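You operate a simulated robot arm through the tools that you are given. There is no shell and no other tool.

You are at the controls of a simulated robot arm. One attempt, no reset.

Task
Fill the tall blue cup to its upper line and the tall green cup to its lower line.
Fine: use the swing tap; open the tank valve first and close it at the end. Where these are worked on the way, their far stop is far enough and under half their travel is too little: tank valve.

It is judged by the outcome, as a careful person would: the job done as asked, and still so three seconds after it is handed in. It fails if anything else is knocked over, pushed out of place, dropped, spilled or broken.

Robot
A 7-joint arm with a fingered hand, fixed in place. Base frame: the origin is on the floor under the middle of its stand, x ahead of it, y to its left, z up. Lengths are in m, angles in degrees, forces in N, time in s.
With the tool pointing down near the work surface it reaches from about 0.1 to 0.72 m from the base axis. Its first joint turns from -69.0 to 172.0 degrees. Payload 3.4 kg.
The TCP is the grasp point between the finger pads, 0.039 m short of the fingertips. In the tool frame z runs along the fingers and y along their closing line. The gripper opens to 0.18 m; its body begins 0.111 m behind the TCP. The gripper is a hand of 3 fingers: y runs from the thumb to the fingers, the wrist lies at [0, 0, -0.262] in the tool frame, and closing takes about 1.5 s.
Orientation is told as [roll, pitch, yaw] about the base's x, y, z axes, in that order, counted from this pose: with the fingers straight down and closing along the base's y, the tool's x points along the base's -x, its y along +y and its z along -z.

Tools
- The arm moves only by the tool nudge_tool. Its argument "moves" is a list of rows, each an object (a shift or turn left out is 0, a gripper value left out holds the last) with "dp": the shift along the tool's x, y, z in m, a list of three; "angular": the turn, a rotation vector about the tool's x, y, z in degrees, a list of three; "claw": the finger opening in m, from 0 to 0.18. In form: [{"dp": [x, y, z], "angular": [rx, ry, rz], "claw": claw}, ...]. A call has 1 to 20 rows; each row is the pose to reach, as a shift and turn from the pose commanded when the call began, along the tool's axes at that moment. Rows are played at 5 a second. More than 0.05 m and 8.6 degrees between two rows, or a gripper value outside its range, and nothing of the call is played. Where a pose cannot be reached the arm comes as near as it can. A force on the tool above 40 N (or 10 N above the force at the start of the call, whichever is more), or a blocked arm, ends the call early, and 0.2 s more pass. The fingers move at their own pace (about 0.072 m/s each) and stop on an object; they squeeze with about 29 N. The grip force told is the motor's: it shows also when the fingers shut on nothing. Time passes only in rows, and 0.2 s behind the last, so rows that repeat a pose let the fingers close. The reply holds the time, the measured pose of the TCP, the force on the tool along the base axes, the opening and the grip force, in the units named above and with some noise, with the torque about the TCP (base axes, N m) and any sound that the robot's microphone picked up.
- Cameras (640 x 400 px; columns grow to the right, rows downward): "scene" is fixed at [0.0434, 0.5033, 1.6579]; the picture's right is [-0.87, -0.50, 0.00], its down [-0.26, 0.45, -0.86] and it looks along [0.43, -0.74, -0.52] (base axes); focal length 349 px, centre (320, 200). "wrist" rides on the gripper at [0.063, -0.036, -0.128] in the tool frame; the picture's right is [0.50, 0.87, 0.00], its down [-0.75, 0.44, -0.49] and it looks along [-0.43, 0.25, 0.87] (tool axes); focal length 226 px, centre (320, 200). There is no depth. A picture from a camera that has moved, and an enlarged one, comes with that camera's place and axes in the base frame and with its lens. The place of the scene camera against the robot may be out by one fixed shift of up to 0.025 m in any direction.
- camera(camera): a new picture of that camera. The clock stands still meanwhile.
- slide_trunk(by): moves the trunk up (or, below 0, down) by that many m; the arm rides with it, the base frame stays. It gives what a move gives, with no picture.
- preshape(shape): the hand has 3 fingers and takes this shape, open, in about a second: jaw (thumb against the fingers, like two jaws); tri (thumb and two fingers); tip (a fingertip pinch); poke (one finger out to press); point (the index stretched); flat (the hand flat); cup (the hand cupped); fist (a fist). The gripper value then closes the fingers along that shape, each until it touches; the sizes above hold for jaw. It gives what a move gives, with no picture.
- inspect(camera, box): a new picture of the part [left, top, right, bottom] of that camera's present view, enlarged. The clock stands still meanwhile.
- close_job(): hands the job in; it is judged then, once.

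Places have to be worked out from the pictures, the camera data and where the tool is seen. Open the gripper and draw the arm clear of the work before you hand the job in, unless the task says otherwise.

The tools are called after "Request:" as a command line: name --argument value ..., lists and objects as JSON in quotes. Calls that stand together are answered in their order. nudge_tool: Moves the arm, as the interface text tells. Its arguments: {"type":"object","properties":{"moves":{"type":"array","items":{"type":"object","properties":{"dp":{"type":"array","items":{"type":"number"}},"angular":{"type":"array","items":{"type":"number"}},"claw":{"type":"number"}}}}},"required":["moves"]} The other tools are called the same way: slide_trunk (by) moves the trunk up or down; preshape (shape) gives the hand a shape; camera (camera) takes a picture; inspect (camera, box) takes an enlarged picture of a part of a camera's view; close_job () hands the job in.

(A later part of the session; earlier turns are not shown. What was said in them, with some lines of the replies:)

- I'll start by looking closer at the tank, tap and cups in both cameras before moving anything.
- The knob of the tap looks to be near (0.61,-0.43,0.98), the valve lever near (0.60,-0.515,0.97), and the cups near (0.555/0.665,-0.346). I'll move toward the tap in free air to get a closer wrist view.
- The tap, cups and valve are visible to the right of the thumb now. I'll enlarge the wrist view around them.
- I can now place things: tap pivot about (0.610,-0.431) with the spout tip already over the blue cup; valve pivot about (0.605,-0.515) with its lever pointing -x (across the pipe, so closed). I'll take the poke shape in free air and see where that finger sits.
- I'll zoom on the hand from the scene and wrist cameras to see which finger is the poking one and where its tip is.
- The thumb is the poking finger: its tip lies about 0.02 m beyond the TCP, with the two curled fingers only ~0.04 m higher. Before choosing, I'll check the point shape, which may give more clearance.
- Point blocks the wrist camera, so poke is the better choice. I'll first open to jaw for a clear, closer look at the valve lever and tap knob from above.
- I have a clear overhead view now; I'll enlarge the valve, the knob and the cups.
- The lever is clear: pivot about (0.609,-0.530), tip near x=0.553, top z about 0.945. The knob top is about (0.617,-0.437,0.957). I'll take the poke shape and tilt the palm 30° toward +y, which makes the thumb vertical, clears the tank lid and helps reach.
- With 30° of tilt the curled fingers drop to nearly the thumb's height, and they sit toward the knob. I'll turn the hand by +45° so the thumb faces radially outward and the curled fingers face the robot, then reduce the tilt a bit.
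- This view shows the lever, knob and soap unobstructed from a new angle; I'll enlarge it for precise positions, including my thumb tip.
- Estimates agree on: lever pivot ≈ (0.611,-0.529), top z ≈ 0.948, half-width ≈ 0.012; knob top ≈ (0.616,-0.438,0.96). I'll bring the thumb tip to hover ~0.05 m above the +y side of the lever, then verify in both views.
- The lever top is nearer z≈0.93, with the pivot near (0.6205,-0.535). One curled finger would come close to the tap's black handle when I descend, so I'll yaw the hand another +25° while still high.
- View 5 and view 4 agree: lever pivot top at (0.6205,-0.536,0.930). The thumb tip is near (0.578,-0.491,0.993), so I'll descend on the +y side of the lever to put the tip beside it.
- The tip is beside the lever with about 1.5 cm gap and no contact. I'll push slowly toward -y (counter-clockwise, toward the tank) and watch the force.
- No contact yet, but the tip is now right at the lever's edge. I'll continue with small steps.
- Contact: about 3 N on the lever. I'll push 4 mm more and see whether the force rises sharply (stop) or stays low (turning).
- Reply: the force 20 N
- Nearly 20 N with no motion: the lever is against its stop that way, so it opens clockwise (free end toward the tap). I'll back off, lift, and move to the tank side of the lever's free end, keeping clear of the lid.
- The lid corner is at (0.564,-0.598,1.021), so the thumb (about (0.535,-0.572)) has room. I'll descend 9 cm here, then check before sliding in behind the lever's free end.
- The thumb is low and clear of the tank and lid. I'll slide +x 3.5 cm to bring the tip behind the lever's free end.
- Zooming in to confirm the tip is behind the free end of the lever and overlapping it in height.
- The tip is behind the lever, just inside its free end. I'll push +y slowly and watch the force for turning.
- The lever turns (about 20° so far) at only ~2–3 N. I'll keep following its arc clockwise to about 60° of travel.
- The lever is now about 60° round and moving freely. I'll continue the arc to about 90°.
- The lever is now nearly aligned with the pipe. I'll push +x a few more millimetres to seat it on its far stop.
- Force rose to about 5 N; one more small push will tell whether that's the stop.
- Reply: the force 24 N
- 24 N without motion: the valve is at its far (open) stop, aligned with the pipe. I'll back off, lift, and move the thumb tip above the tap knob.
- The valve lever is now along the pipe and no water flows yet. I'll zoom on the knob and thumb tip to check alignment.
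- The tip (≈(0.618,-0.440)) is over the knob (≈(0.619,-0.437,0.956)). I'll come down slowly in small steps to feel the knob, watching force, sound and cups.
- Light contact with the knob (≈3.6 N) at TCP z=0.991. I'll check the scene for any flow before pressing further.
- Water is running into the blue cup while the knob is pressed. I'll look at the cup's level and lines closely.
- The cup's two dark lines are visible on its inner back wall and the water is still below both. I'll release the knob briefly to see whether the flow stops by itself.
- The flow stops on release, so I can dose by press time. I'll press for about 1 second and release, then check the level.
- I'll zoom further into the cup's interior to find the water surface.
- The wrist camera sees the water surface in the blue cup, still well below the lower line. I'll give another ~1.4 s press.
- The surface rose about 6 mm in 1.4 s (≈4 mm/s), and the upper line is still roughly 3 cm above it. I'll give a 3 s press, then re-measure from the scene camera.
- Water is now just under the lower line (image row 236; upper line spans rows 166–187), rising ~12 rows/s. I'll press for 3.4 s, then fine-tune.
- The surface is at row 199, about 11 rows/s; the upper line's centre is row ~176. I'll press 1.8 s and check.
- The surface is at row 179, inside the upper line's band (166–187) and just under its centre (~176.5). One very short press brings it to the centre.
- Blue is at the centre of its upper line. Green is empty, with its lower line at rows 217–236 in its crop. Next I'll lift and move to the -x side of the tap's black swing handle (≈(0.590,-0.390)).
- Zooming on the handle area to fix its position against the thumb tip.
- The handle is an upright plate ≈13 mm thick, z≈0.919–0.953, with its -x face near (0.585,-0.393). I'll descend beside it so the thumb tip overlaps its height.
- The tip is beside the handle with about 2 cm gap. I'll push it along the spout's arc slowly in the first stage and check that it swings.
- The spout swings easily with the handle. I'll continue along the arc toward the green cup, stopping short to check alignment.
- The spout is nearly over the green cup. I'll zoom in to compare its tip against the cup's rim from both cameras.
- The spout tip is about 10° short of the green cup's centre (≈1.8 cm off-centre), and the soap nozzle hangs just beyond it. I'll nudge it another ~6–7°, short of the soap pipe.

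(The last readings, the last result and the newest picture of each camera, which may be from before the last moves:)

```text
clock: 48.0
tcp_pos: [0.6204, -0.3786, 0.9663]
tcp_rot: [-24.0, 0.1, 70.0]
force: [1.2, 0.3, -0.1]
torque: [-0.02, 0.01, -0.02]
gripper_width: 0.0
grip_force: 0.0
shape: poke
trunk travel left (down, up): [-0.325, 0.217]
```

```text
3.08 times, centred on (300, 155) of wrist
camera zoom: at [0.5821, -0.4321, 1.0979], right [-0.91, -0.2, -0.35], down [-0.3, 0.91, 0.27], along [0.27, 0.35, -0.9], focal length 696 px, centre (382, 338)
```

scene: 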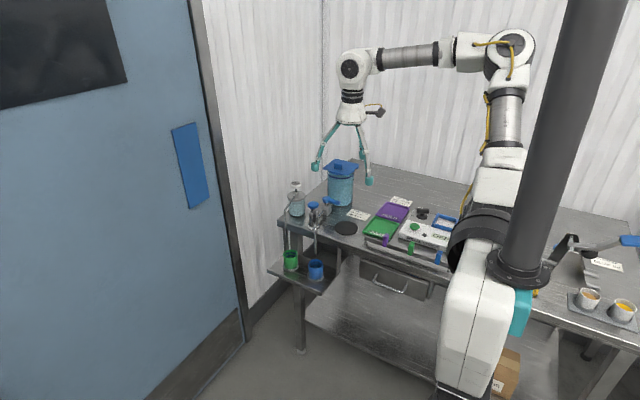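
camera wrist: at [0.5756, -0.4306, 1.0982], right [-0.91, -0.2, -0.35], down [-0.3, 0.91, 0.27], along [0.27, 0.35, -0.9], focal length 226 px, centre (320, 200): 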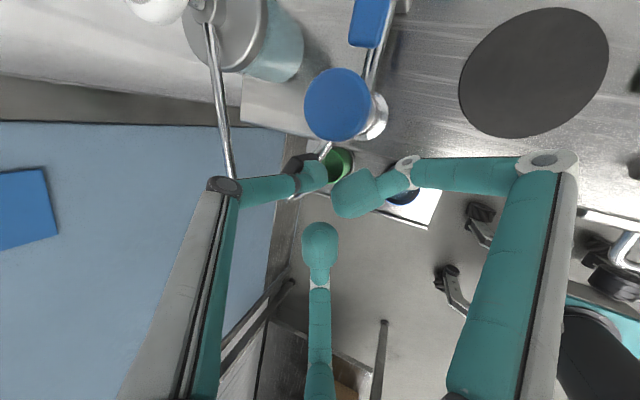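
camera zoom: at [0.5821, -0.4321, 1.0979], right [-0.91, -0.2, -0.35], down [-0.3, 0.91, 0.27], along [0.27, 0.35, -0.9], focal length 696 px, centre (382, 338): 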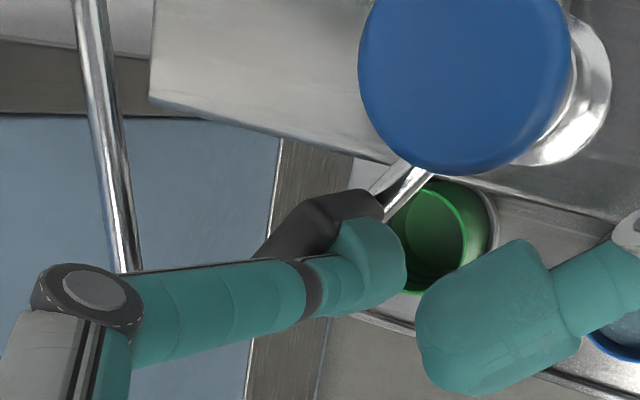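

The spout tip is now within ~5 mm of the green cup's centre and clear of the soap pipe. I'll retract the thumb, lift, and return above the knob.

Request:
nudge_tool --moves '[{"dp": [0.0034, 0.0086, -0.0039]}, {"dp": [0.0068, 0.0172, -0.0077]}, {"dp": [0.0068, -0.0012, -0.0488]}, {"dp": [0.0335, -0.0123, -0.0439]}, {"dp": [0.0602, -0.0233, -0.0389]}, {"dp": [0.0602, -0.0233, -0.0389]}]'

Request:
inspect --camera "scene" --box '[276, 235, 306, 265]'

Request:
inspect --camera "wrist" --box '[250, 120, 410, 260]'

```text
clock: 49.4
tcp_pos: [0.6052, -0.4374, 1.0114]
tcp_rot: [-24.2, 0.2, 69.9]
force: [0.4, 0.2, 0.2]
torque: [0.0, 0.01, 0.02]
gripper_width: 0.0003
grip_force: 0.0
shape: poke
trunk travel left (down, up): [-0.325, 0.217]
```

```text
13.33 times, centred on (291, 250) of scene
camera zoom: at [0.0434, 0.5033, 1.6579], right [-0.87, -0.5, 0.0], down [-0.26, 0.45, -0.86], along [0.43, -0.74, -0.52], focal length 4652 px, centre (707, -467)
```

zoom: 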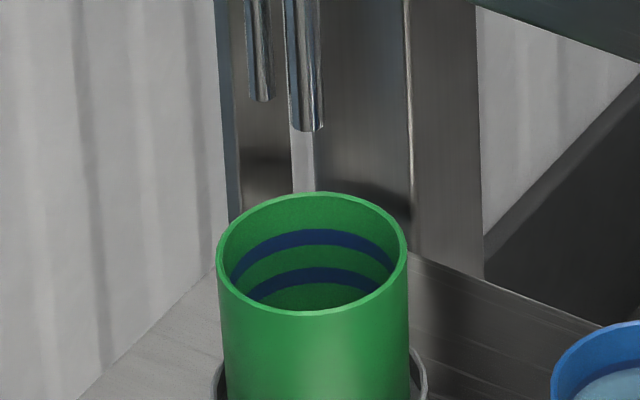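

```text
2.86 times, centred on (330, 190) of wrist
camera zoom: at [0.5663, -0.4907, 1.1429], right [-0.91, -0.2, -0.35], down [-0.3, 0.91, 0.27], along [0.27, 0.35, -0.9], focal length 646 px, centre (291, 229)
```

zoom: 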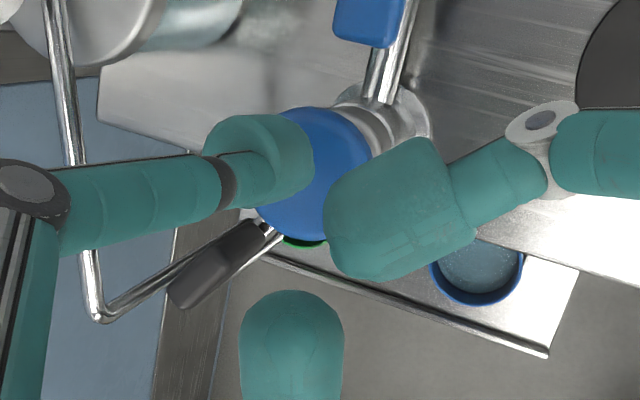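

The spout stays put over the green cup and the thumb is over the knob again. I'll press briefly and look at where the stream lands before filling.

Request:
nudge_tool --moves '[{"dp": [0, 0.0048, 0.0107]}, {"dp": [0, 0.0096, 0.02135]}, {"dp": [0, 0.0096, 0.02135]}]'

Request:
inspect --camera "scene" --box '[276, 235, 306, 265]'

```text
clock: 50.2
tcp_pos: [0.6033, -0.4388, 0.9884]
tcp_rot: [-24.3, 0.1, 69.8]
force: [-0.1, -1.9, 5.1]
torque: [-0.1, -0.11, -0.06]
gripper_width: 0.0001
grip_force: 0.0
shape: poke
trunk travel left (down, up): [-0.325, 0.217]
```

```text
13.33 times, centred on (291, 250) of scene
camera zoom: at [0.0434, 0.5033, 1.6579], right [-0.87, -0.5, 0.0], down [-0.26, 0.45, -0.86], along [0.43, -0.74, -0.52], focal length 4652 px, centre (707, -467)
```

zoom: 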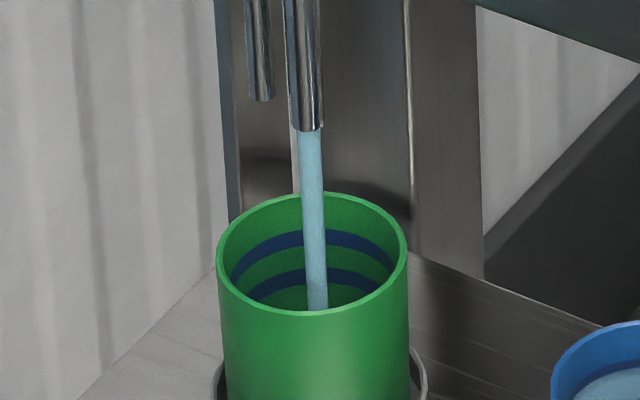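

The stream falls cleanly inside the green cup. I'll hold the press for about 4 s and check the level.

Request:
nudge_tool --moves '[{"dp": [0, 0, 0]}, {"dp": [0, 0, 0]}, {"dp": [0, 0, 0]}, {"dp": [0, 0, 0]}, {"dp": [0, 0, 0]}, {"dp": [0, 0, 0]}, {"dp": [0, 0, 0]}, {"dp": [0, 0, 0]}, {"dp": [0, 0, 0]}, {"dp": [0, 0, 0]}, {"dp": [0, 0, 0]}, {"dp": [0, 0, 0]}, {"dp": [0, 0, 0]}, {"dp": [0, 0, 0]}, {"dp": [0, 0, 0]}, {"dp": [0, 0, 0]}, {"dp": [0, 0, 0]}, {"dp": [0, 0, 0]}, {"dp": [0, -0.0057, -0.0128]}]'

Request:
inspect --camera "scene" --box '[281, 247, 299, 261]'

```text
clock: 54.2
tcp_pos: [0.6033, -0.4381, 1.0011]
tcp_rot: [-24.1, 0.1, 69.9]
force: [0.1, 0.4, 0.5]
torque: [0.03, -0.02, -0.02]
gripper_width: 0.0
grip_force: 0.1
shape: poke
trunk travel left (down, up): [-0.325, 0.217]
```

```text
16.00 times, centred on (290, 254) of scene
camera zoom: at [0.0434, 0.5033, 1.6579], right [-0.87, -0.5, 0.0], down [-0.26, 0.45, -0.86], along [0.43, -0.74, -0.52], focal length 5583 px, centre (800, -664)
```

zoom: 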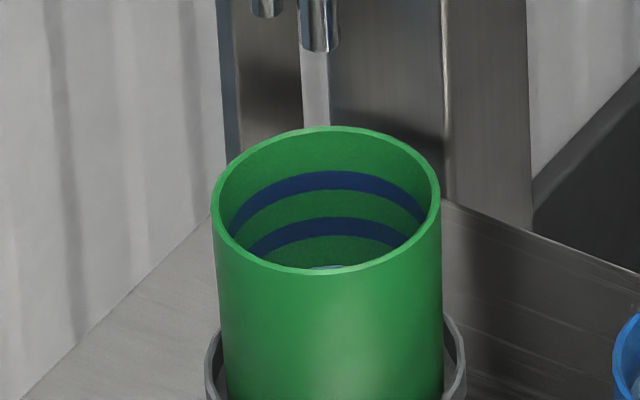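

Water just shows at row ~266; the lower line spans rows 217–236 (centre ~226). I'll press ~2.6 s and re-check.

Request:
nudge_tool --moves '[{"dp": [0, 0.0057, 0.0128]}, {"dp": [0, 0.0057, 0.0128]}, {"dp": [0, 0.0057, 0.0128]}, {"dp": [0, 0.0057, 0.0128]}, {"dp": [0, 0.0057, 0.0128]}, {"dp": [0, 0.0057, 0.0128]}, {"dp": [0, 0.0057, 0.0128]}, {"dp": [0, 0.0057, 0.0128]}, {"dp": [0, 0.0057, 0.0128]}, {"dp": [0, 0.0057, 0.0128]}, {"dp": [0, 0.0057, 0.0128]}, {"dp": [0, 0.0057, 0.0128]}, {"dp": [0, 0.0057, 0.0128]}, {"dp": [0, 0, 0]}]'

Request:
inspect --camera "scene" --box '[281, 247, 299, 261]'

```text
clock: 57.2
tcp_pos: [0.6033, -0.4381, 1.0001]
tcp_rot: [-24.0, 0.1, 69.9]
force: [-0.9, 0.0, 0.7]
torque: [0.01, 0.03, 0.0]
gripper_width: 0.0002
grip_force: 0.0
shape: poke
trunk travel left (down, up): [-0.325, 0.217]
```

```text
16.00 times, centred on (290, 254) of scene
camera zoom: at [0.0434, 0.5033, 1.6579], right [-0.87, -0.5, 0.0], down [-0.26, 0.45, -0.86], along [0.43, -0.74, -0.52], focal length 5583 px, centre (800, -664)
```

zoom: 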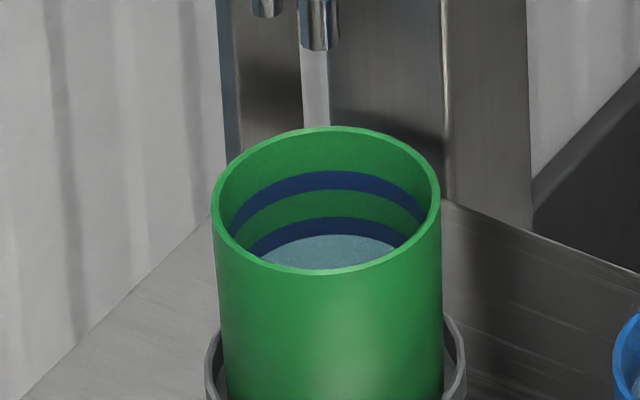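

The surface is at row ~235, at the bottom edge of the lower line. A 0.8 s press should bring it to the line's centre.

Request:
nudge_tool --moves '[{"dp": [0, 0.0057, 0.0128]}, {"dp": [0, 0.0057, 0.0128]}, {"dp": [0, 0.0057, 0.0128]}, {"dp": [0, 0.0057, 0.0128]}, {"dp": [0, 0, 0]}]'

Request:
inspect --camera "scene" --box '[281, 247, 299, 261]'

Request:
inspect --camera "scene" --box '[308, 257, 326, 271]'

```text
clock: 58.4
tcp_pos: [0.6032, -0.4373, 1.0018]
tcp_rot: [-24.0, 0.0, 69.8]
force: [-1.1, -0.5, -0.5]
torque: [0.03, -0.04, -0.01]
gripper_width: 0.0001
grip_force: 0.1
shape: poke
trunk travel left (down, up): [-0.325, 0.217]
```

```text
16.00 times, centred on (290, 254) of scene
camera zoom: at [0.0434, 0.5033, 1.6579], right [-0.87, -0.5, 0.0], down [-0.26, 0.45, -0.86], along [0.43, -0.74, -0.52], focal length 5583 px, centre (800, -664)
```

zoom: 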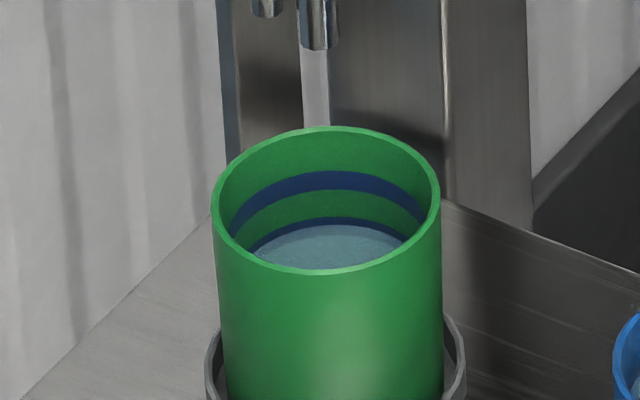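

```text
16.00 times, centred on (317, 264) of scene
camera zoom: at [0.0434, 0.5033, 1.6579], right [-0.87, -0.5, 0.0], down [-0.26, 0.45, -0.86], along [0.43, -0.74, -0.52], focal length 5583 px, centre (368, -824)
```

zoom: 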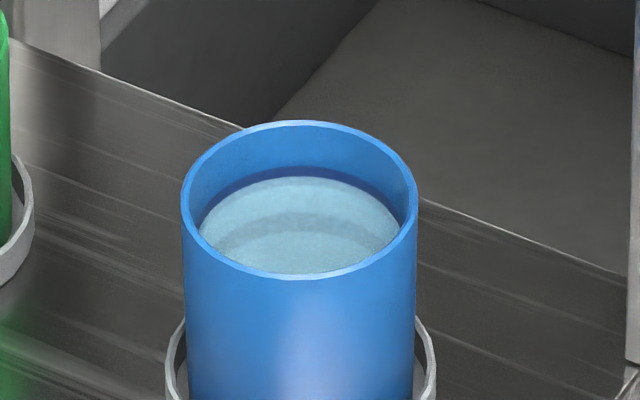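

Both levels are right: blue at its upper line, green at its lower line. Now to close the valve I need to push the lever from its +x side, where the curled fingers of the poke shape would touch the knob; a closed jaw should be slimmer. I'll rise to a safe height and try that.

Request:
nudge_tool --moves '[{"dp": [0, -0.0164, -0.0365]}, {"dp": [0, -0.0328, -0.073]}, {"dp": [0, -0.0491, -0.1095]}, {"dp": [0, -0.0655, -0.146]}, {"dp": [0, -0.0655, -0.146]}]'

Request:
preshape --shape "jaw"

Request:
nudge_tool --moves '[{"claw": 0}, {"claw": 0}, {"claw": 0}, {"claw": 0}, {"claw": 0}, {"claw": 0}, {"claw": 0}, {"claw": 0}]'

Request:
camera --camera "wrist"

Request:
inspect --camera "scene" --box '[270, 90, 400, 230]'

```text
clock: 59.6
tcp_pos: [0.6071, -0.4364, 1.1604]
tcp_rot: [-24.0, 0.1, 70.0]
force: [-0.1, -0.3, -0.8]
torque: [-0.02, 0.0, 0.05]
gripper_width: 0.0
grip_force: 0.0
shape: poke
trunk travel left (down, up): [-0.325, 0.217]
```

```text
clock: 60.5
tcp_pos: [0.6054, -0.4373, 1.1608]
tcp_rot: [-24.2, 0.1, 69.9]
force: [-0.4, 0.3, 0.0]
torque: [-0.01, 0.0, 0.01]
gripper_width: 0.1799
grip_force: 0.0
shape: jaw
trunk travel left (down, up): [-0.325, 0.217]
```

```text
clock: 62.3
tcp_pos: [0.6047, -0.4372, 1.1609]
tcp_rot: [-24.1, 0.1, 69.9]
force: [-0.4, 0.0, 0.6]
torque: [0.01, 0.0, -0.02]
gripper_width: 0.0
grip_force: 28.6
shape: jaw
trunk travel left (down, up): [-0.325, 0.217]
```

```text
taken
camera wrist: at [0.5667, -0.4902, 1.2922], right [-0.91, -0.2, -0.35], down [-0.3, 0.91, 0.27], along [0.27, 0.35, -0.9], focal length 226 px, centre (320, 200)
```

wrist: 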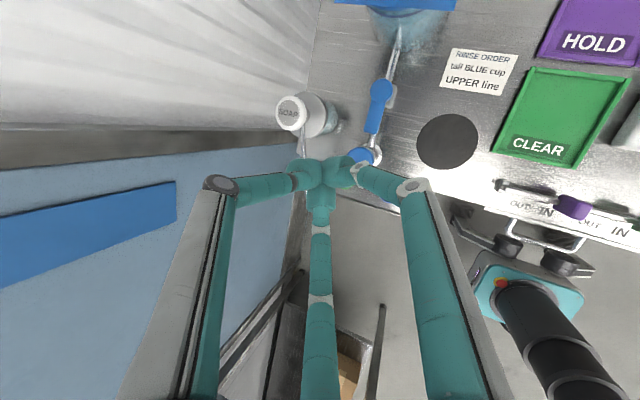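

```text
2.86 times, centred on (335, 160) of scene
camera zoom: at [0.0434, 0.5033, 1.6579], right [-0.87, -0.5, 0.0], down [-0.26, 0.45, -0.86], along [0.43, -0.74, -0.52], focal length 997 px, centre (277, 314)
```

zoom: 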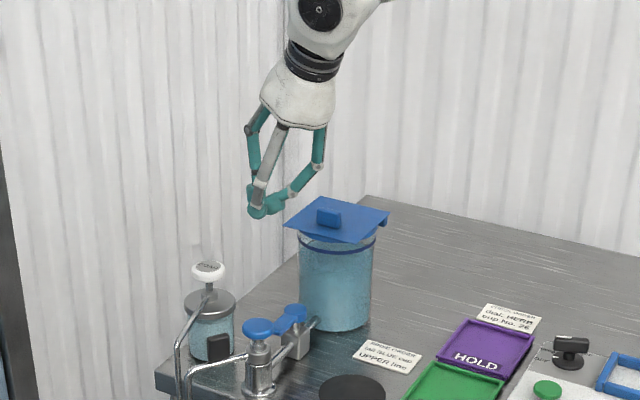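

The closed jaw is a neat cone. A better idea: a partly open jaw with the thumb on the +x side of the lever and the other two fingers on the free -x side, so the thumb alone hooks the lever back. I'll yaw to 90° and open to 0.075 m up here, then look.

Request:
nudge_tool --moves '[{"angular": [0, -2.72, -6.09], "claw": 0.075}, {"angular": [0, -5.45, -12.17], "claw": 0.075}, {"angular": [0, -8.17, -18.26], "claw": 0.075}, {"angular": [0, -8.17, -18.26], "claw": 0.075}, {"angular": [0, -8.17, -18.26], "claw": 0.075}]'

Request:
camera --camera "wrist"

Request:
inspect --camera "scene" --box '[270, 90, 400, 230]'

```text
clock: 63.5
tcp_pos: [0.6048, -0.4364, 1.1618]
tcp_rot: [-24.2, 0.0, 90.1]
force: [0.4, 0.0, -0.2]
torque: [0.0, 0.01, 0.01]
gripper_width: 0.0744
grip_force: 0.0
shape: jaw
trunk travel left (down, up): [-0.325, 0.217]
```

```text
taken
camera wrist: at [0.5867, -0.5002, 1.2931], right [-0.79, -0.5, -0.35], down [-0.6, 0.75, 0.27], along [0.13, 0.42, -0.9], focal length 226 px, centre (320, 200)
```

wrist: 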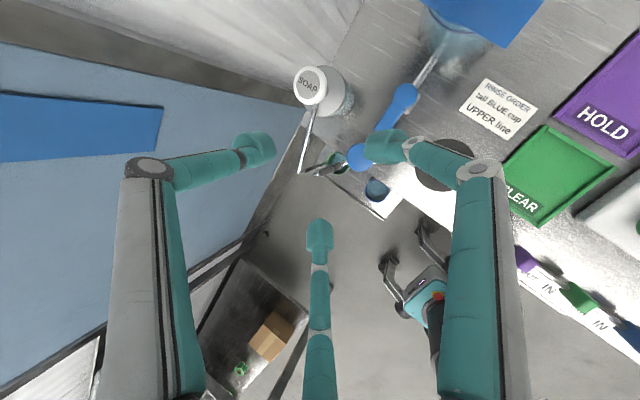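

```text
2.86 times, centred on (335, 160) of scene
camera zoom: at [0.0434, 0.5033, 1.6579], right [-0.87, -0.5, 0.0], down [-0.26, 0.45, -0.86], along [0.43, -0.74, -0.52], focal length 997 px, centre (277, 314)
```

zoom: 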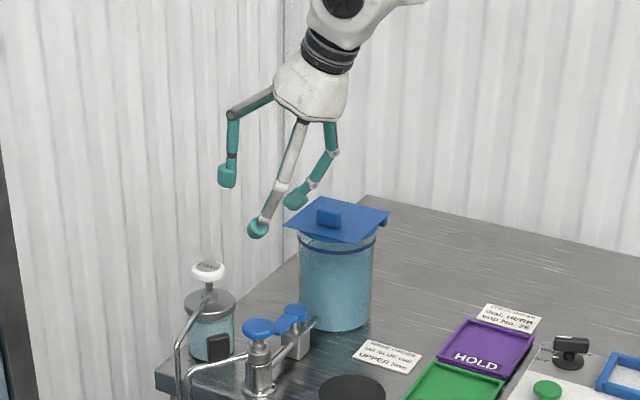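

With lean, the outward thumb would sit higher than the other tips, so hooking isn't clean. Instead I'll use the poke thumb pressed lightly on the lever's flat top and drag it back by friction for the first part. Switching to poke up here and moving above the lever.

Request:
preshape --shape "poke"

Request:
nudge_tool --moves '[{"dp": [0.016, 0.0125, 0.0305], "angular": [0, 0.41, 0.91]}, {"dp": [0.032, 0.025, 0.061], "angular": [0, 0.82, 1.83]}, {"dp": [0.048, 0.0375, 0.0915], "angular": [0, 1.22, 2.74]}, {"dp": [0.0642, 0.05, 0.122], "angular": [0, 1.63, 3.65]}, {"dp": [0.0642, 0.05, 0.122], "angular": [0, 1.63, 3.65]}]'

Request:
camera --camera "wrist"

Request:
inspect --camera "scene" --box '[280, 160, 380, 235]'

```text
clock: 64.4
tcp_pos: [0.6049, -0.4377, 1.1612]
tcp_rot: [-24.1, 0.2, 89.9]
force: [-0.9, -0.3, 0.8]
torque: [0.0, 0.0, 0.02]
gripper_width: 0.0002
grip_force: 0.1
shape: poke
trunk travel left (down, up): [-0.325, 0.217]
```

```text
clock: 65.6
tcp_pos: [0.6097, -0.5017, 1.0285]
tcp_rot: [-24.1, 0.0, 85.8]
force: [0.2, -0.5, 0.5]
torque: [0.04, 0.02, 0.01]
gripper_width: 0.0
grip_force: 0.0
shape: poke
trunk travel left (down, up): [-0.325, 0.217]
```

```text
taken
camera wrist: at [0.5865, -0.5627, 1.1613], right [-0.82, -0.44, -0.35], down [-0.54, 0.8, 0.27], along [0.16, 0.41, -0.9], focal length 226 px, centre (320, 200)
```

wrist: 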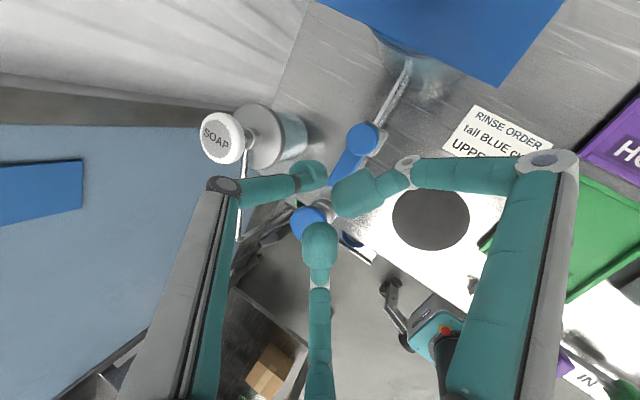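

```text
5.33 times, centred on (330, 198) of scene
camera zoom: at [0.0434, 0.5033, 1.6579], right [-0.87, -0.5, 0.0], down [-0.26, 0.45, -0.86], along [0.43, -0.74, -0.52], focal length 1861 px, centre (267, 213)
```

zoom: 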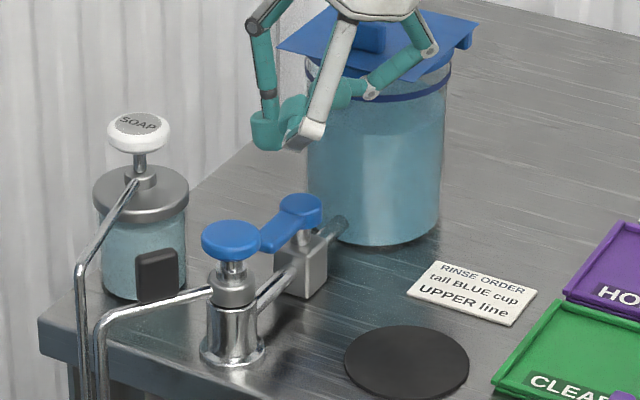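

The thumb tip is over the lever (≈(0.623,-0.499)). I'll lower to just above the lever and check the alignment.

Request:
nudge_tool --moves '[{"dp": [0, 0.0073, 0.0163]}, {"dp": [0, 0.0146, 0.0326]}, {"dp": [0, 0.0214, 0.0479]}, {"dp": [0, 0.0214, 0.0479]}]'

Request:
inspect --camera "wrist" --box '[220, 100, 420, 260]'

Request:
inspect --camera "scene" --box '[295, 175, 355, 225]'

```text
clock: 66.6
tcp_pos: [0.6082, -0.5023, 0.9769]
tcp_rot: [-24.1, 0.1, 85.9]
force: [0.9, 0.8, -0.2]
torque: [0.0, 0.01, 0.01]
gripper_width: 0.0
grip_force: 0.2
shape: poke
trunk travel left (down, up): [-0.325, 0.217]
```

```text
2.50 times, centred on (320, 180) of wrist
camera zoom: at [0.5864, -0.5642, 1.1089], right [-0.82, -0.44, -0.35], down [-0.54, 0.8, 0.27], along [0.16, 0.41, -0.9], focal length 565 px, centre (320, 250)
```

zoom: 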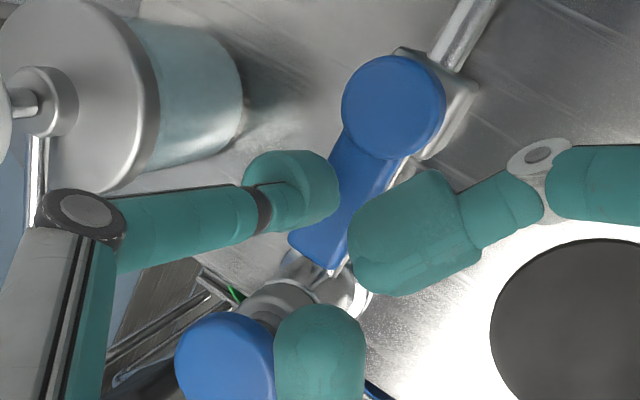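

```text
8.00 times, centred on (325, 200) of scene
camera zoom: at [0.0434, 0.5033, 1.6579], right [-0.87, -0.5, 0.0], down [-0.26, 0.45, -0.86], along [0.43, -0.74, -0.52], focal length 2791 px, centre (280, 200)
```

zoom: 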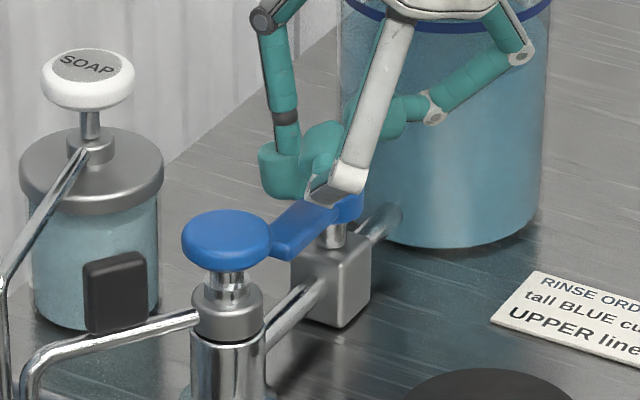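

The tip is centred over the lever with about 1 cm to go. I'll descend in small steps until I feel light contact.

Request:
nudge_tool --moves '[{"dp": [0, 0.0016, 0.0036]}, {"dp": [0, 0.0033, 0.0073]}, {"dp": [0, 0.0033, 0.0073]}]'

Request:
nudge_tool --moves '[{"dp": [0, 0.0012, 0.0027]}, {"dp": [0, 0.0012, 0.0027]}]'

```text
clock: 67.4
tcp_pos: [0.6091, -0.5016, 0.9691]
tcp_rot: [-23.9, 0.2, 85.8]
force: [0.0, -0.4, 0.1]
torque: [0.04, 0.02, 0.0]
gripper_width: 0.0
grip_force: 0.2
shape: poke
trunk travel left (down, up): [-0.325, 0.217]
```

```text
clock: 68.0
tcp_pos: [0.6091, -0.501, 0.9667]
tcp_rot: [-24.2, 0.2, 85.9]
force: [-2.2, -1.3, 7.9]
torque: [-0.05, -0.06, -0.05]
gripper_width: 0.0002
grip_force: 0.1
shape: poke
trunk travel left (down, up): [-0.325, 0.217]
```

Contact at TCP z≈0.967 with ~8 N. I'll keep that light press and drag the tip about 1 cm along the arc toward -x, then see whether the lever follows.

Request:
nudge_tool --moves '[{"dp": [0.0005, 0.0025, -0.0004]}, {"dp": [0.001, 0.0047, -0.0014]}, {"dp": [0.0015, 0.0068, -0.0023]}, {"dp": [0.002, 0.0089, -0.0033]}]'

Request:
inspect --camera "wrist" --box '[220, 100, 420, 260]'

Request:
inspect --camera "scene" --box '[295, 175, 355, 225]'

```text
clock: 69.0
tcp_pos: [0.5993, -0.5014, 0.9678]
tcp_rot: [-24.2, 0.1, 85.9]
force: [3.2, 3.4, 15.0]
torque: [0.06, -0.46, 0.05]
gripper_width: 0.0001
grip_force: 0.1
shape: poke
trunk travel left (down, up): [-0.325, 0.217]
```

```text
2.50 times, centred on (320, 180) of wrist
camera zoom: at [0.5767, -0.5632, 1.0993], right [-0.82, -0.44, -0.35], down [-0.54, 0.79, 0.27], along [0.16, 0.41, -0.9], focal length 565 px, centre (320, 250)
```

zoom: 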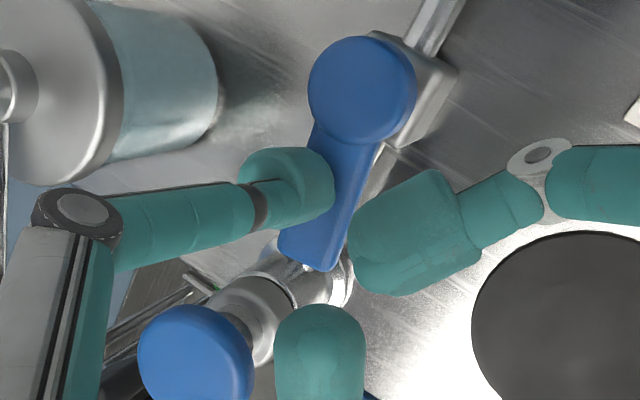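

```text
8.00 times, centred on (325, 200) of scene
camera zoom: at [0.0434, 0.5033, 1.6579], right [-0.87, -0.5, 0.0], down [-0.26, 0.45, -0.86], along [0.43, -0.74, -0.52], focal length 2791 px, centre (280, 200)
```

zoom: 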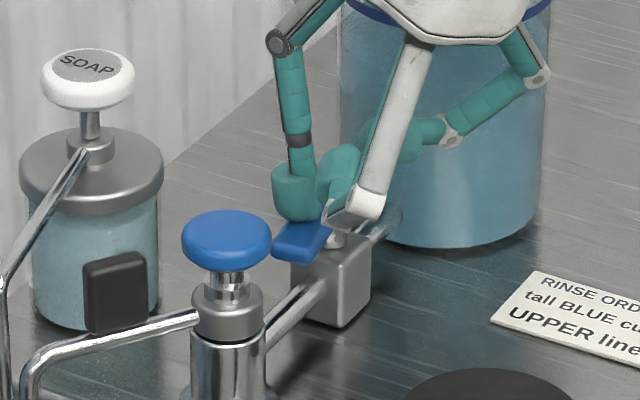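

The lever follows the drag (turned back ~10°) with the knob and everything else untouched. I'll continue dragging along the arc.

Request:
nudge_tool --moves '[{"dp": [0.0014, 0.0026, -0.0013]}, {"dp": [0.0029, 0.0052, -0.0025]}, {"dp": [0.0043, 0.0078, -0.0038]}, {"dp": [0.0064, 0.01, -0.0049]}, {"dp": [0.0086, 0.0122, -0.006]}, {"dp": [0.0107, 0.0143, -0.007]}]'

Request:
inspect --camera "wrist" --box '[220, 100, 420, 260]'

Request:
inspect --camera "scene" --box '[295, 175, 355, 225]'

```text
clock: 70.4
tcp_pos: [0.582, -0.5116, 0.9673]
tcp_rot: [-24.1, 0.2, 85.9]
force: [3.3, 3.3, 17.7]
torque: [0.07, -0.49, 0.07]
gripper_width: 0.0
grip_force: 0.1
shape: poke
trunk travel left (down, up): [-0.325, 0.217]
```

```text
2.50 times, centred on (320, 180) of wrist
camera zoom: at [0.5593, -0.5735, 1.0994], right [-0.82, -0.44, -0.35], down [-0.54, 0.8, 0.27], along [0.16, 0.41, -0.9], focal length 565 px, centre (320, 250)
```

zoom: 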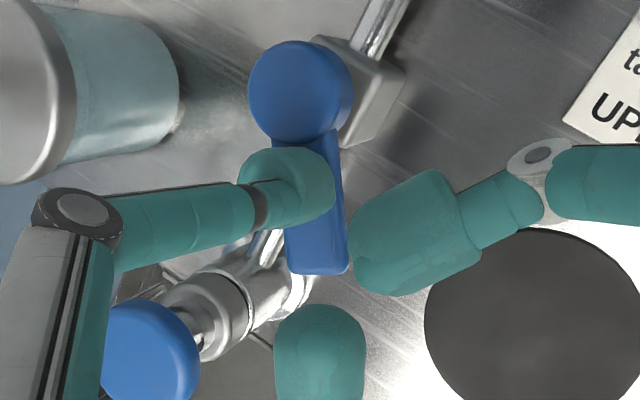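

```text
8.00 times, centred on (325, 200) of scene
camera zoom: at [0.0434, 0.5033, 1.6579], right [-0.87, -0.5, 0.0], down [-0.26, 0.45, -0.86], along [0.43, -0.74, -0.52], focal length 2791 px, centre (280, 200)
```

zoom: 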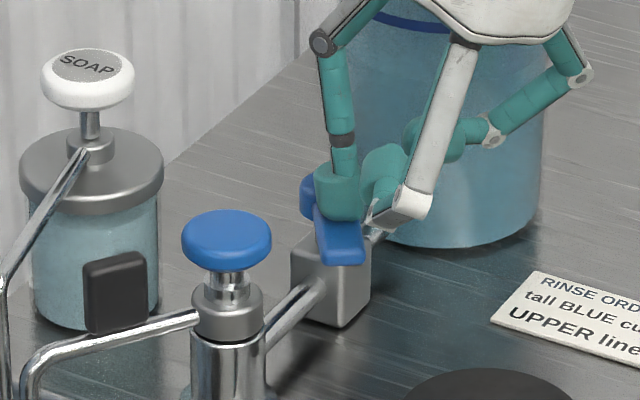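

The lever is now about 35° back and still following. I'll continue dragging through to about 165°.

Request:
nudge_tool --moves '[{"dp": [0.0027, 0.0016, -0.0008]}, {"dp": [0.0054, 0.0031, -0.0017]}, {"dp": [0.0081, 0.0047, -0.0025]}, {"dp": [0.0112, 0.0056, -0.003]}, {"dp": [0.0142, 0.0065, -0.0034]}, {"dp": [0.0173, 0.0074, -0.0039]}]'

Request:
inspect --camera "wrist" --box '[220, 100, 420, 260]'

Request:
inspect --camera "scene" --box '[295, 175, 355, 225]'

```text
clock: 71.8
tcp_pos: [0.5717, -0.5304, 0.9617]
tcp_rot: [-23.5, 0.2, 85.8]
force: [-0.2, 0.4, -0.5]
torque: [0.01, 0.03, 0.0]
gripper_width: 0.0
grip_force: 0.1
shape: poke
trunk travel left (down, up): [-0.325, 0.217]
```

```text
2.50 times, centred on (320, 180) of wrist
camera zoom: at [0.5493, -0.5934, 1.0932], right [-0.83, -0.44, -0.35], down [-0.54, 0.8, 0.28], along [0.15, 0.42, -0.9], focal length 565 px, centre (320, 250)
```

zoom: 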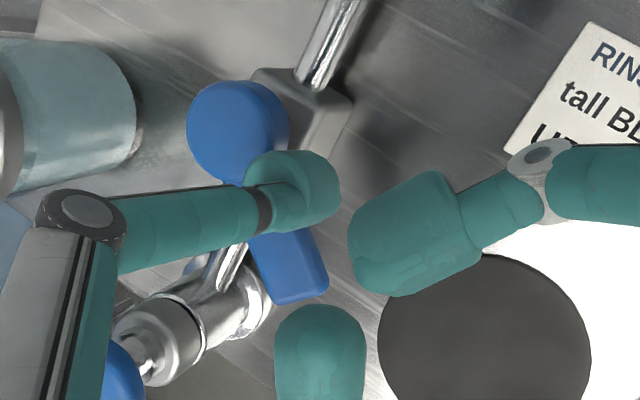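

```text
8.00 times, centred on (325, 200) of scene
camera zoom: at [0.0434, 0.5033, 1.6579], right [-0.87, -0.5, 0.0], down [-0.26, 0.45, -0.86], along [0.43, -0.74, -0.52], focal length 2791 px, centre (280, 200)
```

zoom: 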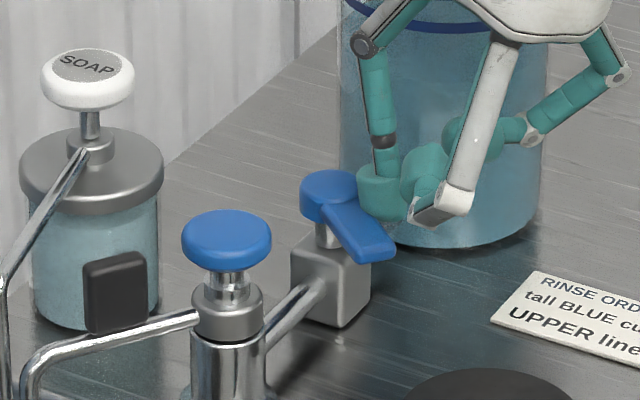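

The tip slipped off after the lever reached about 140°, which is enough to push it from the side now. I'll lift, go over to the lever's +y side, and check before descending.

Request:
nudge_tool --moves '[{"dp": [0, -0.0102, -0.0228]}, {"dp": [0, -0.0204, -0.0456]}, {"dp": [-0.0229, -0.0313, -0.0408]}, {"dp": [-0.0458, -0.0422, -0.0359]}, {"dp": [-0.0458, -0.0422, -0.0359]}]'

Request:
inspect --camera "wrist" --box '[220, 80, 420, 240]'

Request:
inspect --camera "scene" --box '[295, 175, 355, 225]'

```text
clock: 73.0
tcp_pos: [0.5987, -0.4834, 1.0188]
tcp_rot: [-24.1, 0.0, 85.8]
force: [0.2, 0.3, 1.0]
torque: [0.01, -0.03, 0.01]
gripper_width: 0.0001
grip_force: 0.0
shape: poke
trunk travel left (down, up): [-0.325, 0.217]
```

```text
2.50 times, centred on (320, 160) of wrist
camera zoom: at [0.5754, -0.545, 1.1498], right [-0.82, -0.44, -0.35], down [-0.54, 0.79, 0.27], along [0.16, 0.42, -0.9], focal length 565 px, centre (320, 300)
```

zoom: 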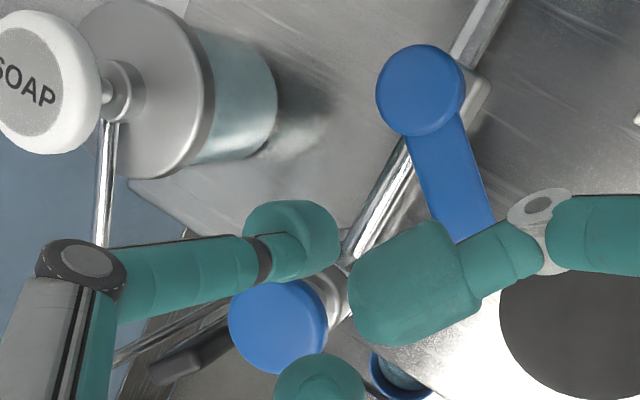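

```text
8.00 times, centred on (325, 200) of scene
camera zoom: at [0.0434, 0.5033, 1.6579], right [-0.87, -0.5, 0.0], down [-0.26, 0.45, -0.86], along [0.43, -0.74, -0.52], focal length 2791 px, centre (280, 200)
```

zoom: 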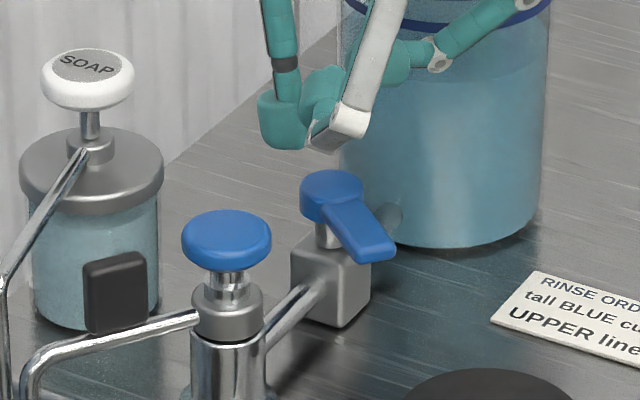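

The lever is at about 140°, and the tip (≈(0.612,-0.481)) has clear space between lever and knob. I'll descend to the lever's height.

Request:
nudge_tool --moves '[{"dp": [0, 0.0094, 0.0209]}, {"dp": [0, 0.0187, 0.0419]}, {"dp": [0, 0.0281, 0.0628]}, {"dp": [0, 0.0281, 0.0628]}]'

Request:
inspect --camera "wrist" --box '[220, 80, 420, 240]'

Request:
inspect --camera "scene" --box '[295, 175, 355, 225]'

```text
clock: 74.0
tcp_pos: [0.5983, -0.485, 0.9504]
tcp_rot: [-24.1, 0.1, 85.9]
force: [0.6, -0.1, -0.5]
torque: [0.01, 0.0, 0.01]
gripper_width: 0.0
grip_force: 0.1
shape: poke
trunk travel left (down, up): [-0.325, 0.217]
```

```text
2.50 times, centred on (320, 160) of wrist
camera zoom: at [0.5766, -0.5474, 1.0818], right [-0.82, -0.44, -0.35], down [-0.54, 0.8, 0.27], along [0.16, 0.41, -0.9], focal length 565 px, centre (320, 300)
```

zoom: 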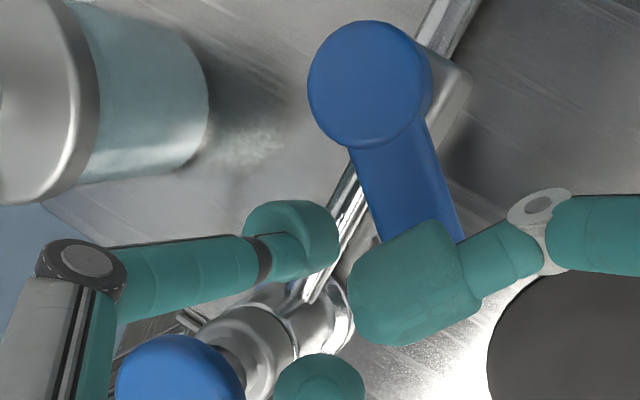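

```text
8.00 times, centred on (325, 200) of scene
camera zoom: at [0.0434, 0.5033, 1.6579], right [-0.87, -0.5, 0.0], down [-0.26, 0.45, -0.86], along [0.43, -0.74, -0.52], focal length 2791 px, centre (280, 200)
```

zoom: 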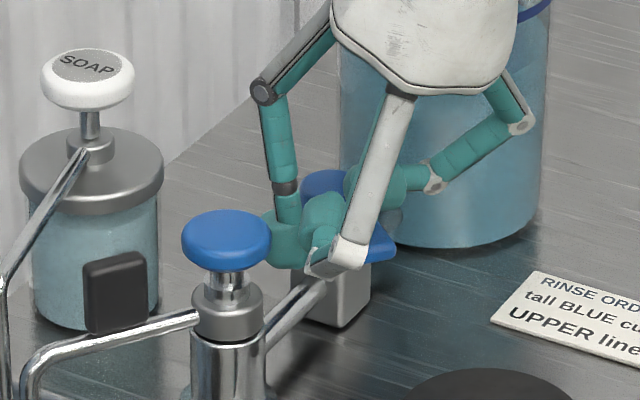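

The thumb is behind the lever now. I'll push it along its arc toward the closed position.

Request:
nudge_tool --moves '[{"dp": [0.0056, 0.0029, -0.0013]}, {"dp": [0.0112, 0.0058, -0.0026]}, {"dp": [0.013, 0.0085, -0.0038]}, {"dp": [0.0149, 0.0112, -0.005]}, {"dp": [0.0175, 0.014, -0.0063]}, {"dp": [0.0201, 0.0167, -0.0075]}, {"dp": [0.0232, 0.019, -0.0086]}, {"dp": [0.0262, 0.0213, -0.0096]}, {"dp": [0.0262, 0.0213, -0.0096]}]'

Request:
inspect --camera "wrist" --box '[220, 80, 420, 240]'

Request:
inspect --camera "scene" --box '[295, 175, 355, 225]'

```text
clock: 76.0
tcp_pos: [0.5748, -0.5099, 0.9484]
tcp_rot: [-24.0, 0.1, 85.9]
force: [2.8, 1.3, 0.4]
torque: [0.04, -0.06, 0.07]
gripper_width: 0.0
grip_force: 0.0
shape: poke
trunk travel left (down, up): [-0.325, 0.217]
```

```text
2.50 times, centred on (320, 160) of wrist
camera zoom: at [0.5525, -0.5716, 1.0801], right [-0.82, -0.44, -0.35], down [-0.54, 0.8, 0.27], along [0.16, 0.41, -0.9], focal length 565 px, centre (320, 300)
```

zoom: 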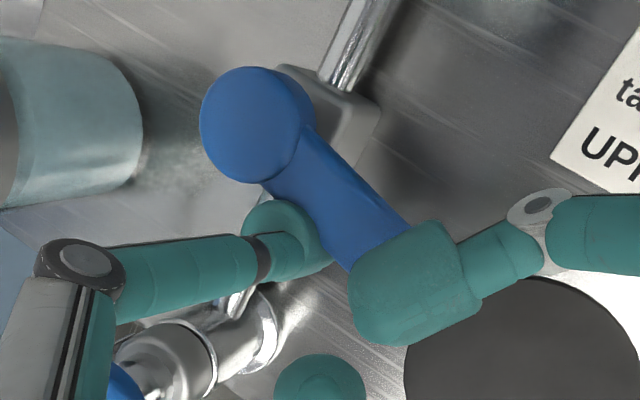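

```text
8.00 times, centred on (325, 200) of scene
camera zoom: at [0.0434, 0.5033, 1.6579], right [-0.87, -0.5, 0.0], down [-0.26, 0.45, -0.86], along [0.43, -0.74, -0.52], focal length 2791 px, centre (280, 200)
```

zoom: 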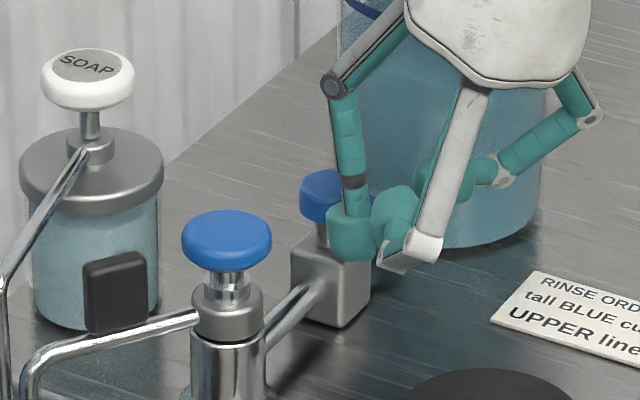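

The lever is near 162° and moving. I'll continue toward the closed stop.

Request:
nudge_tool --moves '[{"dp": [0.0035, 0.0018, -0.0008]}, {"dp": [0.0069, 0.0036, -0.0015]}, {"dp": [0.0069, 0.0036, -0.0015]}]'

Request:
inspect --camera "wrist" --box '[220, 80, 420, 240]'

```text
clock: 76.8
tcp_pos: [0.5709, -0.5159, 0.9463]
tcp_rot: [-24.1, 0.2, 85.8]
force: [1.4, 1.9, 0.5]
torque: [0.05, -0.07, 0.06]
gripper_width: 0.0001
grip_force: 0.1
shape: poke
trunk travel left (down, up): [-0.325, 0.217]
```

```text
2.50 times, centred on (320, 160) of wrist
camera zoom: at [0.548, -0.5781, 1.0797], right [-0.82, -0.44, -0.35], down [-0.54, 0.8, 0.27], along [0.16, 0.41, -0.9], focal length 565 px, centre (320, 300)
```

zoom: 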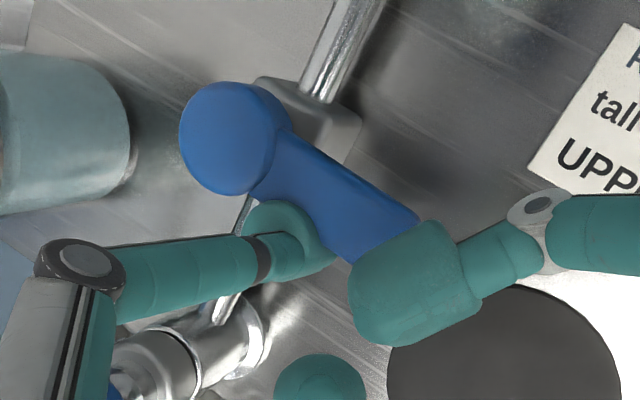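

Still turning at under 3 N. I'll push a few more millimetres toward -y until the stop is felt.

Request:
nudge_tool --moves '[{"dp": [0.003, 0.0008, -0.0003]}, {"dp": [0.006, 0.0012, -0.0005]}, {"dp": [0.006, 0.0012, -0.0005]}]'

Request:
nudge_tool --moves '[{"dp": [0.003, 0.0002, -0.0001]}, {"dp": [0.003, 0.0002, -0.0001]}]'

Request:
inspect --camera "wrist" --box '[220, 80, 420, 240]'

```text
clock: 77.6
tcp_pos: [0.5698, -0.5186, 0.9486]
tcp_rot: [-24.0, 0.0, 86.0]
force: [4.8, 19.5, -2.0]
torque: [0.45, -0.1, 0.35]
gripper_width: 0.0
grip_force: 0.1
shape: poke
trunk travel left (down, up): [-0.325, 0.217]
```

```text
clock: 78.2
tcp_pos: [0.5689, -0.5191, 0.9486]
tcp_rot: [-23.9, 0.1, 86.0]
force: [6.4, 34.9, -7.5]
torque: [0.92, 0.02, 0.75]
gripper_width: 0.0003
grip_force: 0.0
shape: poke
trunk travel left (down, up): [-0.325, 0.217]
```

```text
2.50 times, centred on (320, 160) of wrist
camera zoom: at [0.5464, -0.5806, 1.0809], right [-0.82, -0.44, -0.35], down [-0.54, 0.79, 0.27], along [0.16, 0.42, -0.9], focal length 565 px, centre (320, 300)
```

zoom: 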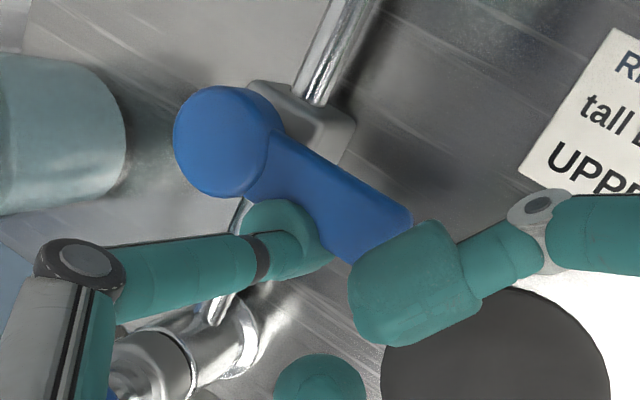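

The closed stop is reached (35 N, no motion). I'll back off gently, lift well clear, and check the whole scene.

Request:
nudge_tool --moves '[{"dp": [-0.0075, 0, 0]}, {"dp": [-0.018, 0, 0]}, {"dp": [-0.018, -0.0163, -0.0365]}, {"dp": [-0.018, -0.0327, -0.073]}, {"dp": [-0.018, -0.049, -0.1095]}, {"dp": [-0.018, -0.0653, -0.146]}, {"dp": [-0.018, -0.0653, -0.146]}]'

Request:
camera --camera "scene"

Request:
inspect --camera "scene" --box '[280, 170, 360, 225]'

Request:
inspect --camera "scene" --box '[265, 225, 345, 290]'

```text
clock: 79.8
tcp_pos: [0.5675, -0.5078, 1.1066]
tcp_rot: [-23.9, 0.1, 85.8]
force: [0.2, -0.1, 0.3]
torque: [-0.01, -0.02, 0.03]
gripper_width: 0.0001
grip_force: 0.0
shape: poke
trunk travel left (down, up): [-0.325, 0.217]
```

```text
taken
```

scene: 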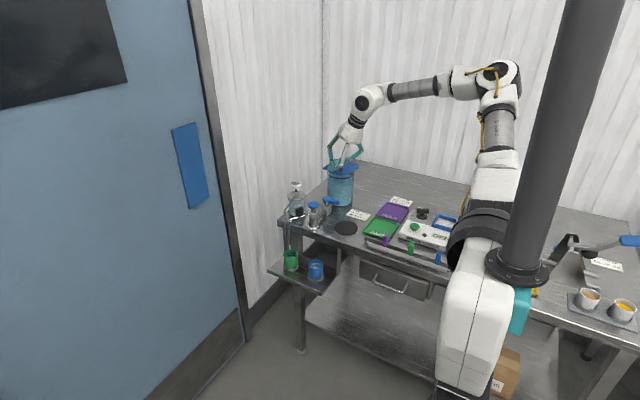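

```text
7.27 times, centred on (320, 198) of scene
camera zoom: at [0.0434, 0.5033, 1.6579], right [-0.87, -0.5, 0.0], down [-0.26, 0.45, -0.86], along [0.43, -0.74, -0.52], focal length 2538 px, centre (320, 218)
```

zoom: 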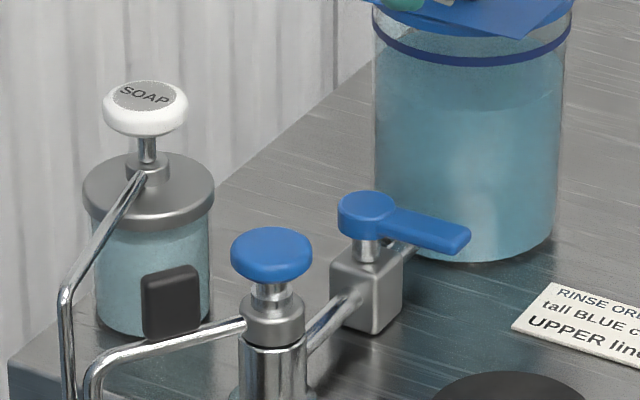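

```text
6.15 times, centred on (305, 258) of scene
camera zoom: at [0.0434, 0.5033, 1.6579], right [-0.87, -0.5, 0.0], down [-0.26, 0.45, -0.86], along [0.43, -0.74, -0.52], focal length 2147 px, centre (412, -154)
```

zoom: 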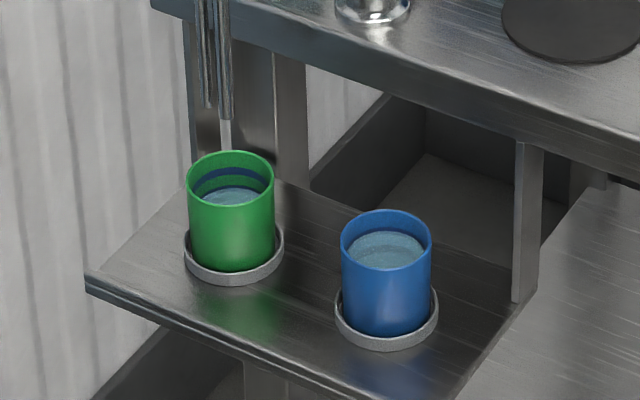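

The valve lever is back in its original closed position, and nothing else has moved. I'll retract the arm up and away to a clear spot.

Request:
nudge_tool --moves '[{"dp": [0, -0.0204, -0.0456]}, {"dp": [0, -0.0408, -0.0913]}, {"dp": [-0.0315, -0.0159, -0.1024]}, {"dp": [-0.063, 0.009, -0.1136]}, {"dp": [-0.0945, 0.0339, -0.1247]}, {"dp": [-0.126, 0.0587, -0.1358]}, {"dp": [-0.1575, 0.0836, -0.147]}, {"dp": [-0.189, 0.1085, -0.1581]}, {"dp": [-0.189, 0.1085, -0.1581]}]'

Request:
preshape --shape "jaw"

Request:
inspect --camera "scene" --box '[281, 247, 299, 261]'

Request:
inspect --camera "scene" --box '[308, 257, 326, 271]'

Request:
camera --camera "scene"

```text
clock: 81.8
tcp_pos: [0.4213, -0.3062, 1.2069]
tcp_rot: [-24.0, 0.1, 85.9]
force: [0.1, 0.0, -0.1]
torque: [0.02, 0.0, -0.01]
gripper_width: 0.0001
grip_force: 0.1
shape: poke
trunk travel left (down, up): [-0.325, 0.217]
```

```text
clock: 82.7
tcp_pos: [0.4211, -0.3072, 1.2083]
tcp_rot: [-24.1, 0.1, 85.8]
force: [0.1, -0.1, 0.1]
torque: [0.02, -0.06, 0.02]
gripper_width: 0.1801
grip_force: 0.0
shape: jaw
trunk travel left (down, up): [-0.325, 0.217]
```

```text
16.00 times, centred on (290, 254) of scene
camera zoom: at [0.0434, 0.5033, 1.6579], right [-0.87, -0.5, 0.0], down [-0.26, 0.45, -0.86], along [0.43, -0.74, -0.52], focal length 5583 px, centre (800, -664)
```

zoom: 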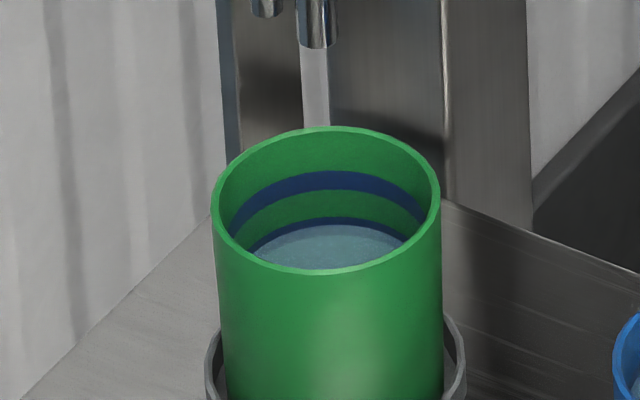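

```text
16.00 times, centred on (317, 264) of scene
camera zoom: at [0.0434, 0.5033, 1.6579], right [-0.87, -0.5, 0.0], down [-0.26, 0.45, -0.86], along [0.43, -0.74, -0.52], focal length 5583 px, centre (368, -824)
```

zoom: 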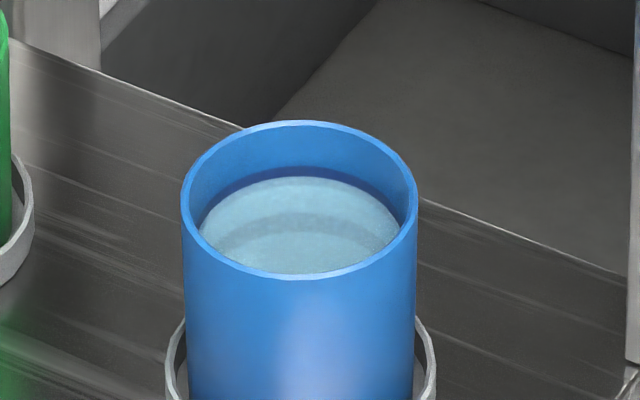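

```text
taken
```

scene: 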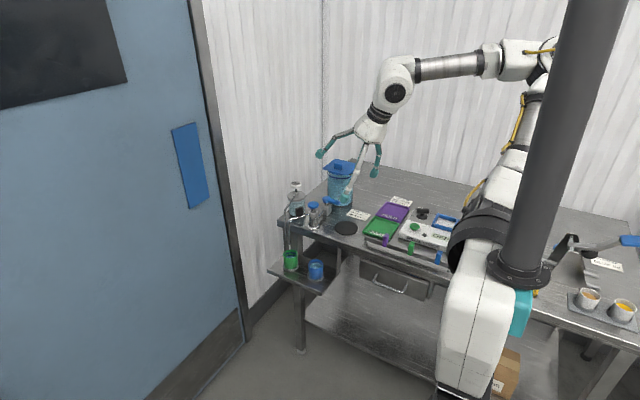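

The blue cup is at its upper line and the green cup at its lower line. The valve is closed, the tap isn't flowing, everything else is in place, and the arm is clear with the hand open. Handing in the job.

Request:
close_job

```text
The job is handed in.
```

The tall blue cup is filled to its upper line and the tall green cup to its lower line, and I have handed the job in. I don't have the judge's result yet.

- **Order:** I opened the tank valve to its far stop first and filled both cups with the swing tap. I then pushed the valve back to its closed stop.
- **Levels:** In the last close-ups, the water in each cup sits at about the centre of its line.
- **Surroundings:** I saw no spills, and nothing else looks moved. The spout is still over the green cup, and no water was running when I finished.
- **Arm:** It is drawn back from the table with the hand open.

One rough moment came while closing the valve. Pressed against the lever's top, the thumb slipped off partway. I then finished the turn by pushing from the side, and the lever ended where it started.
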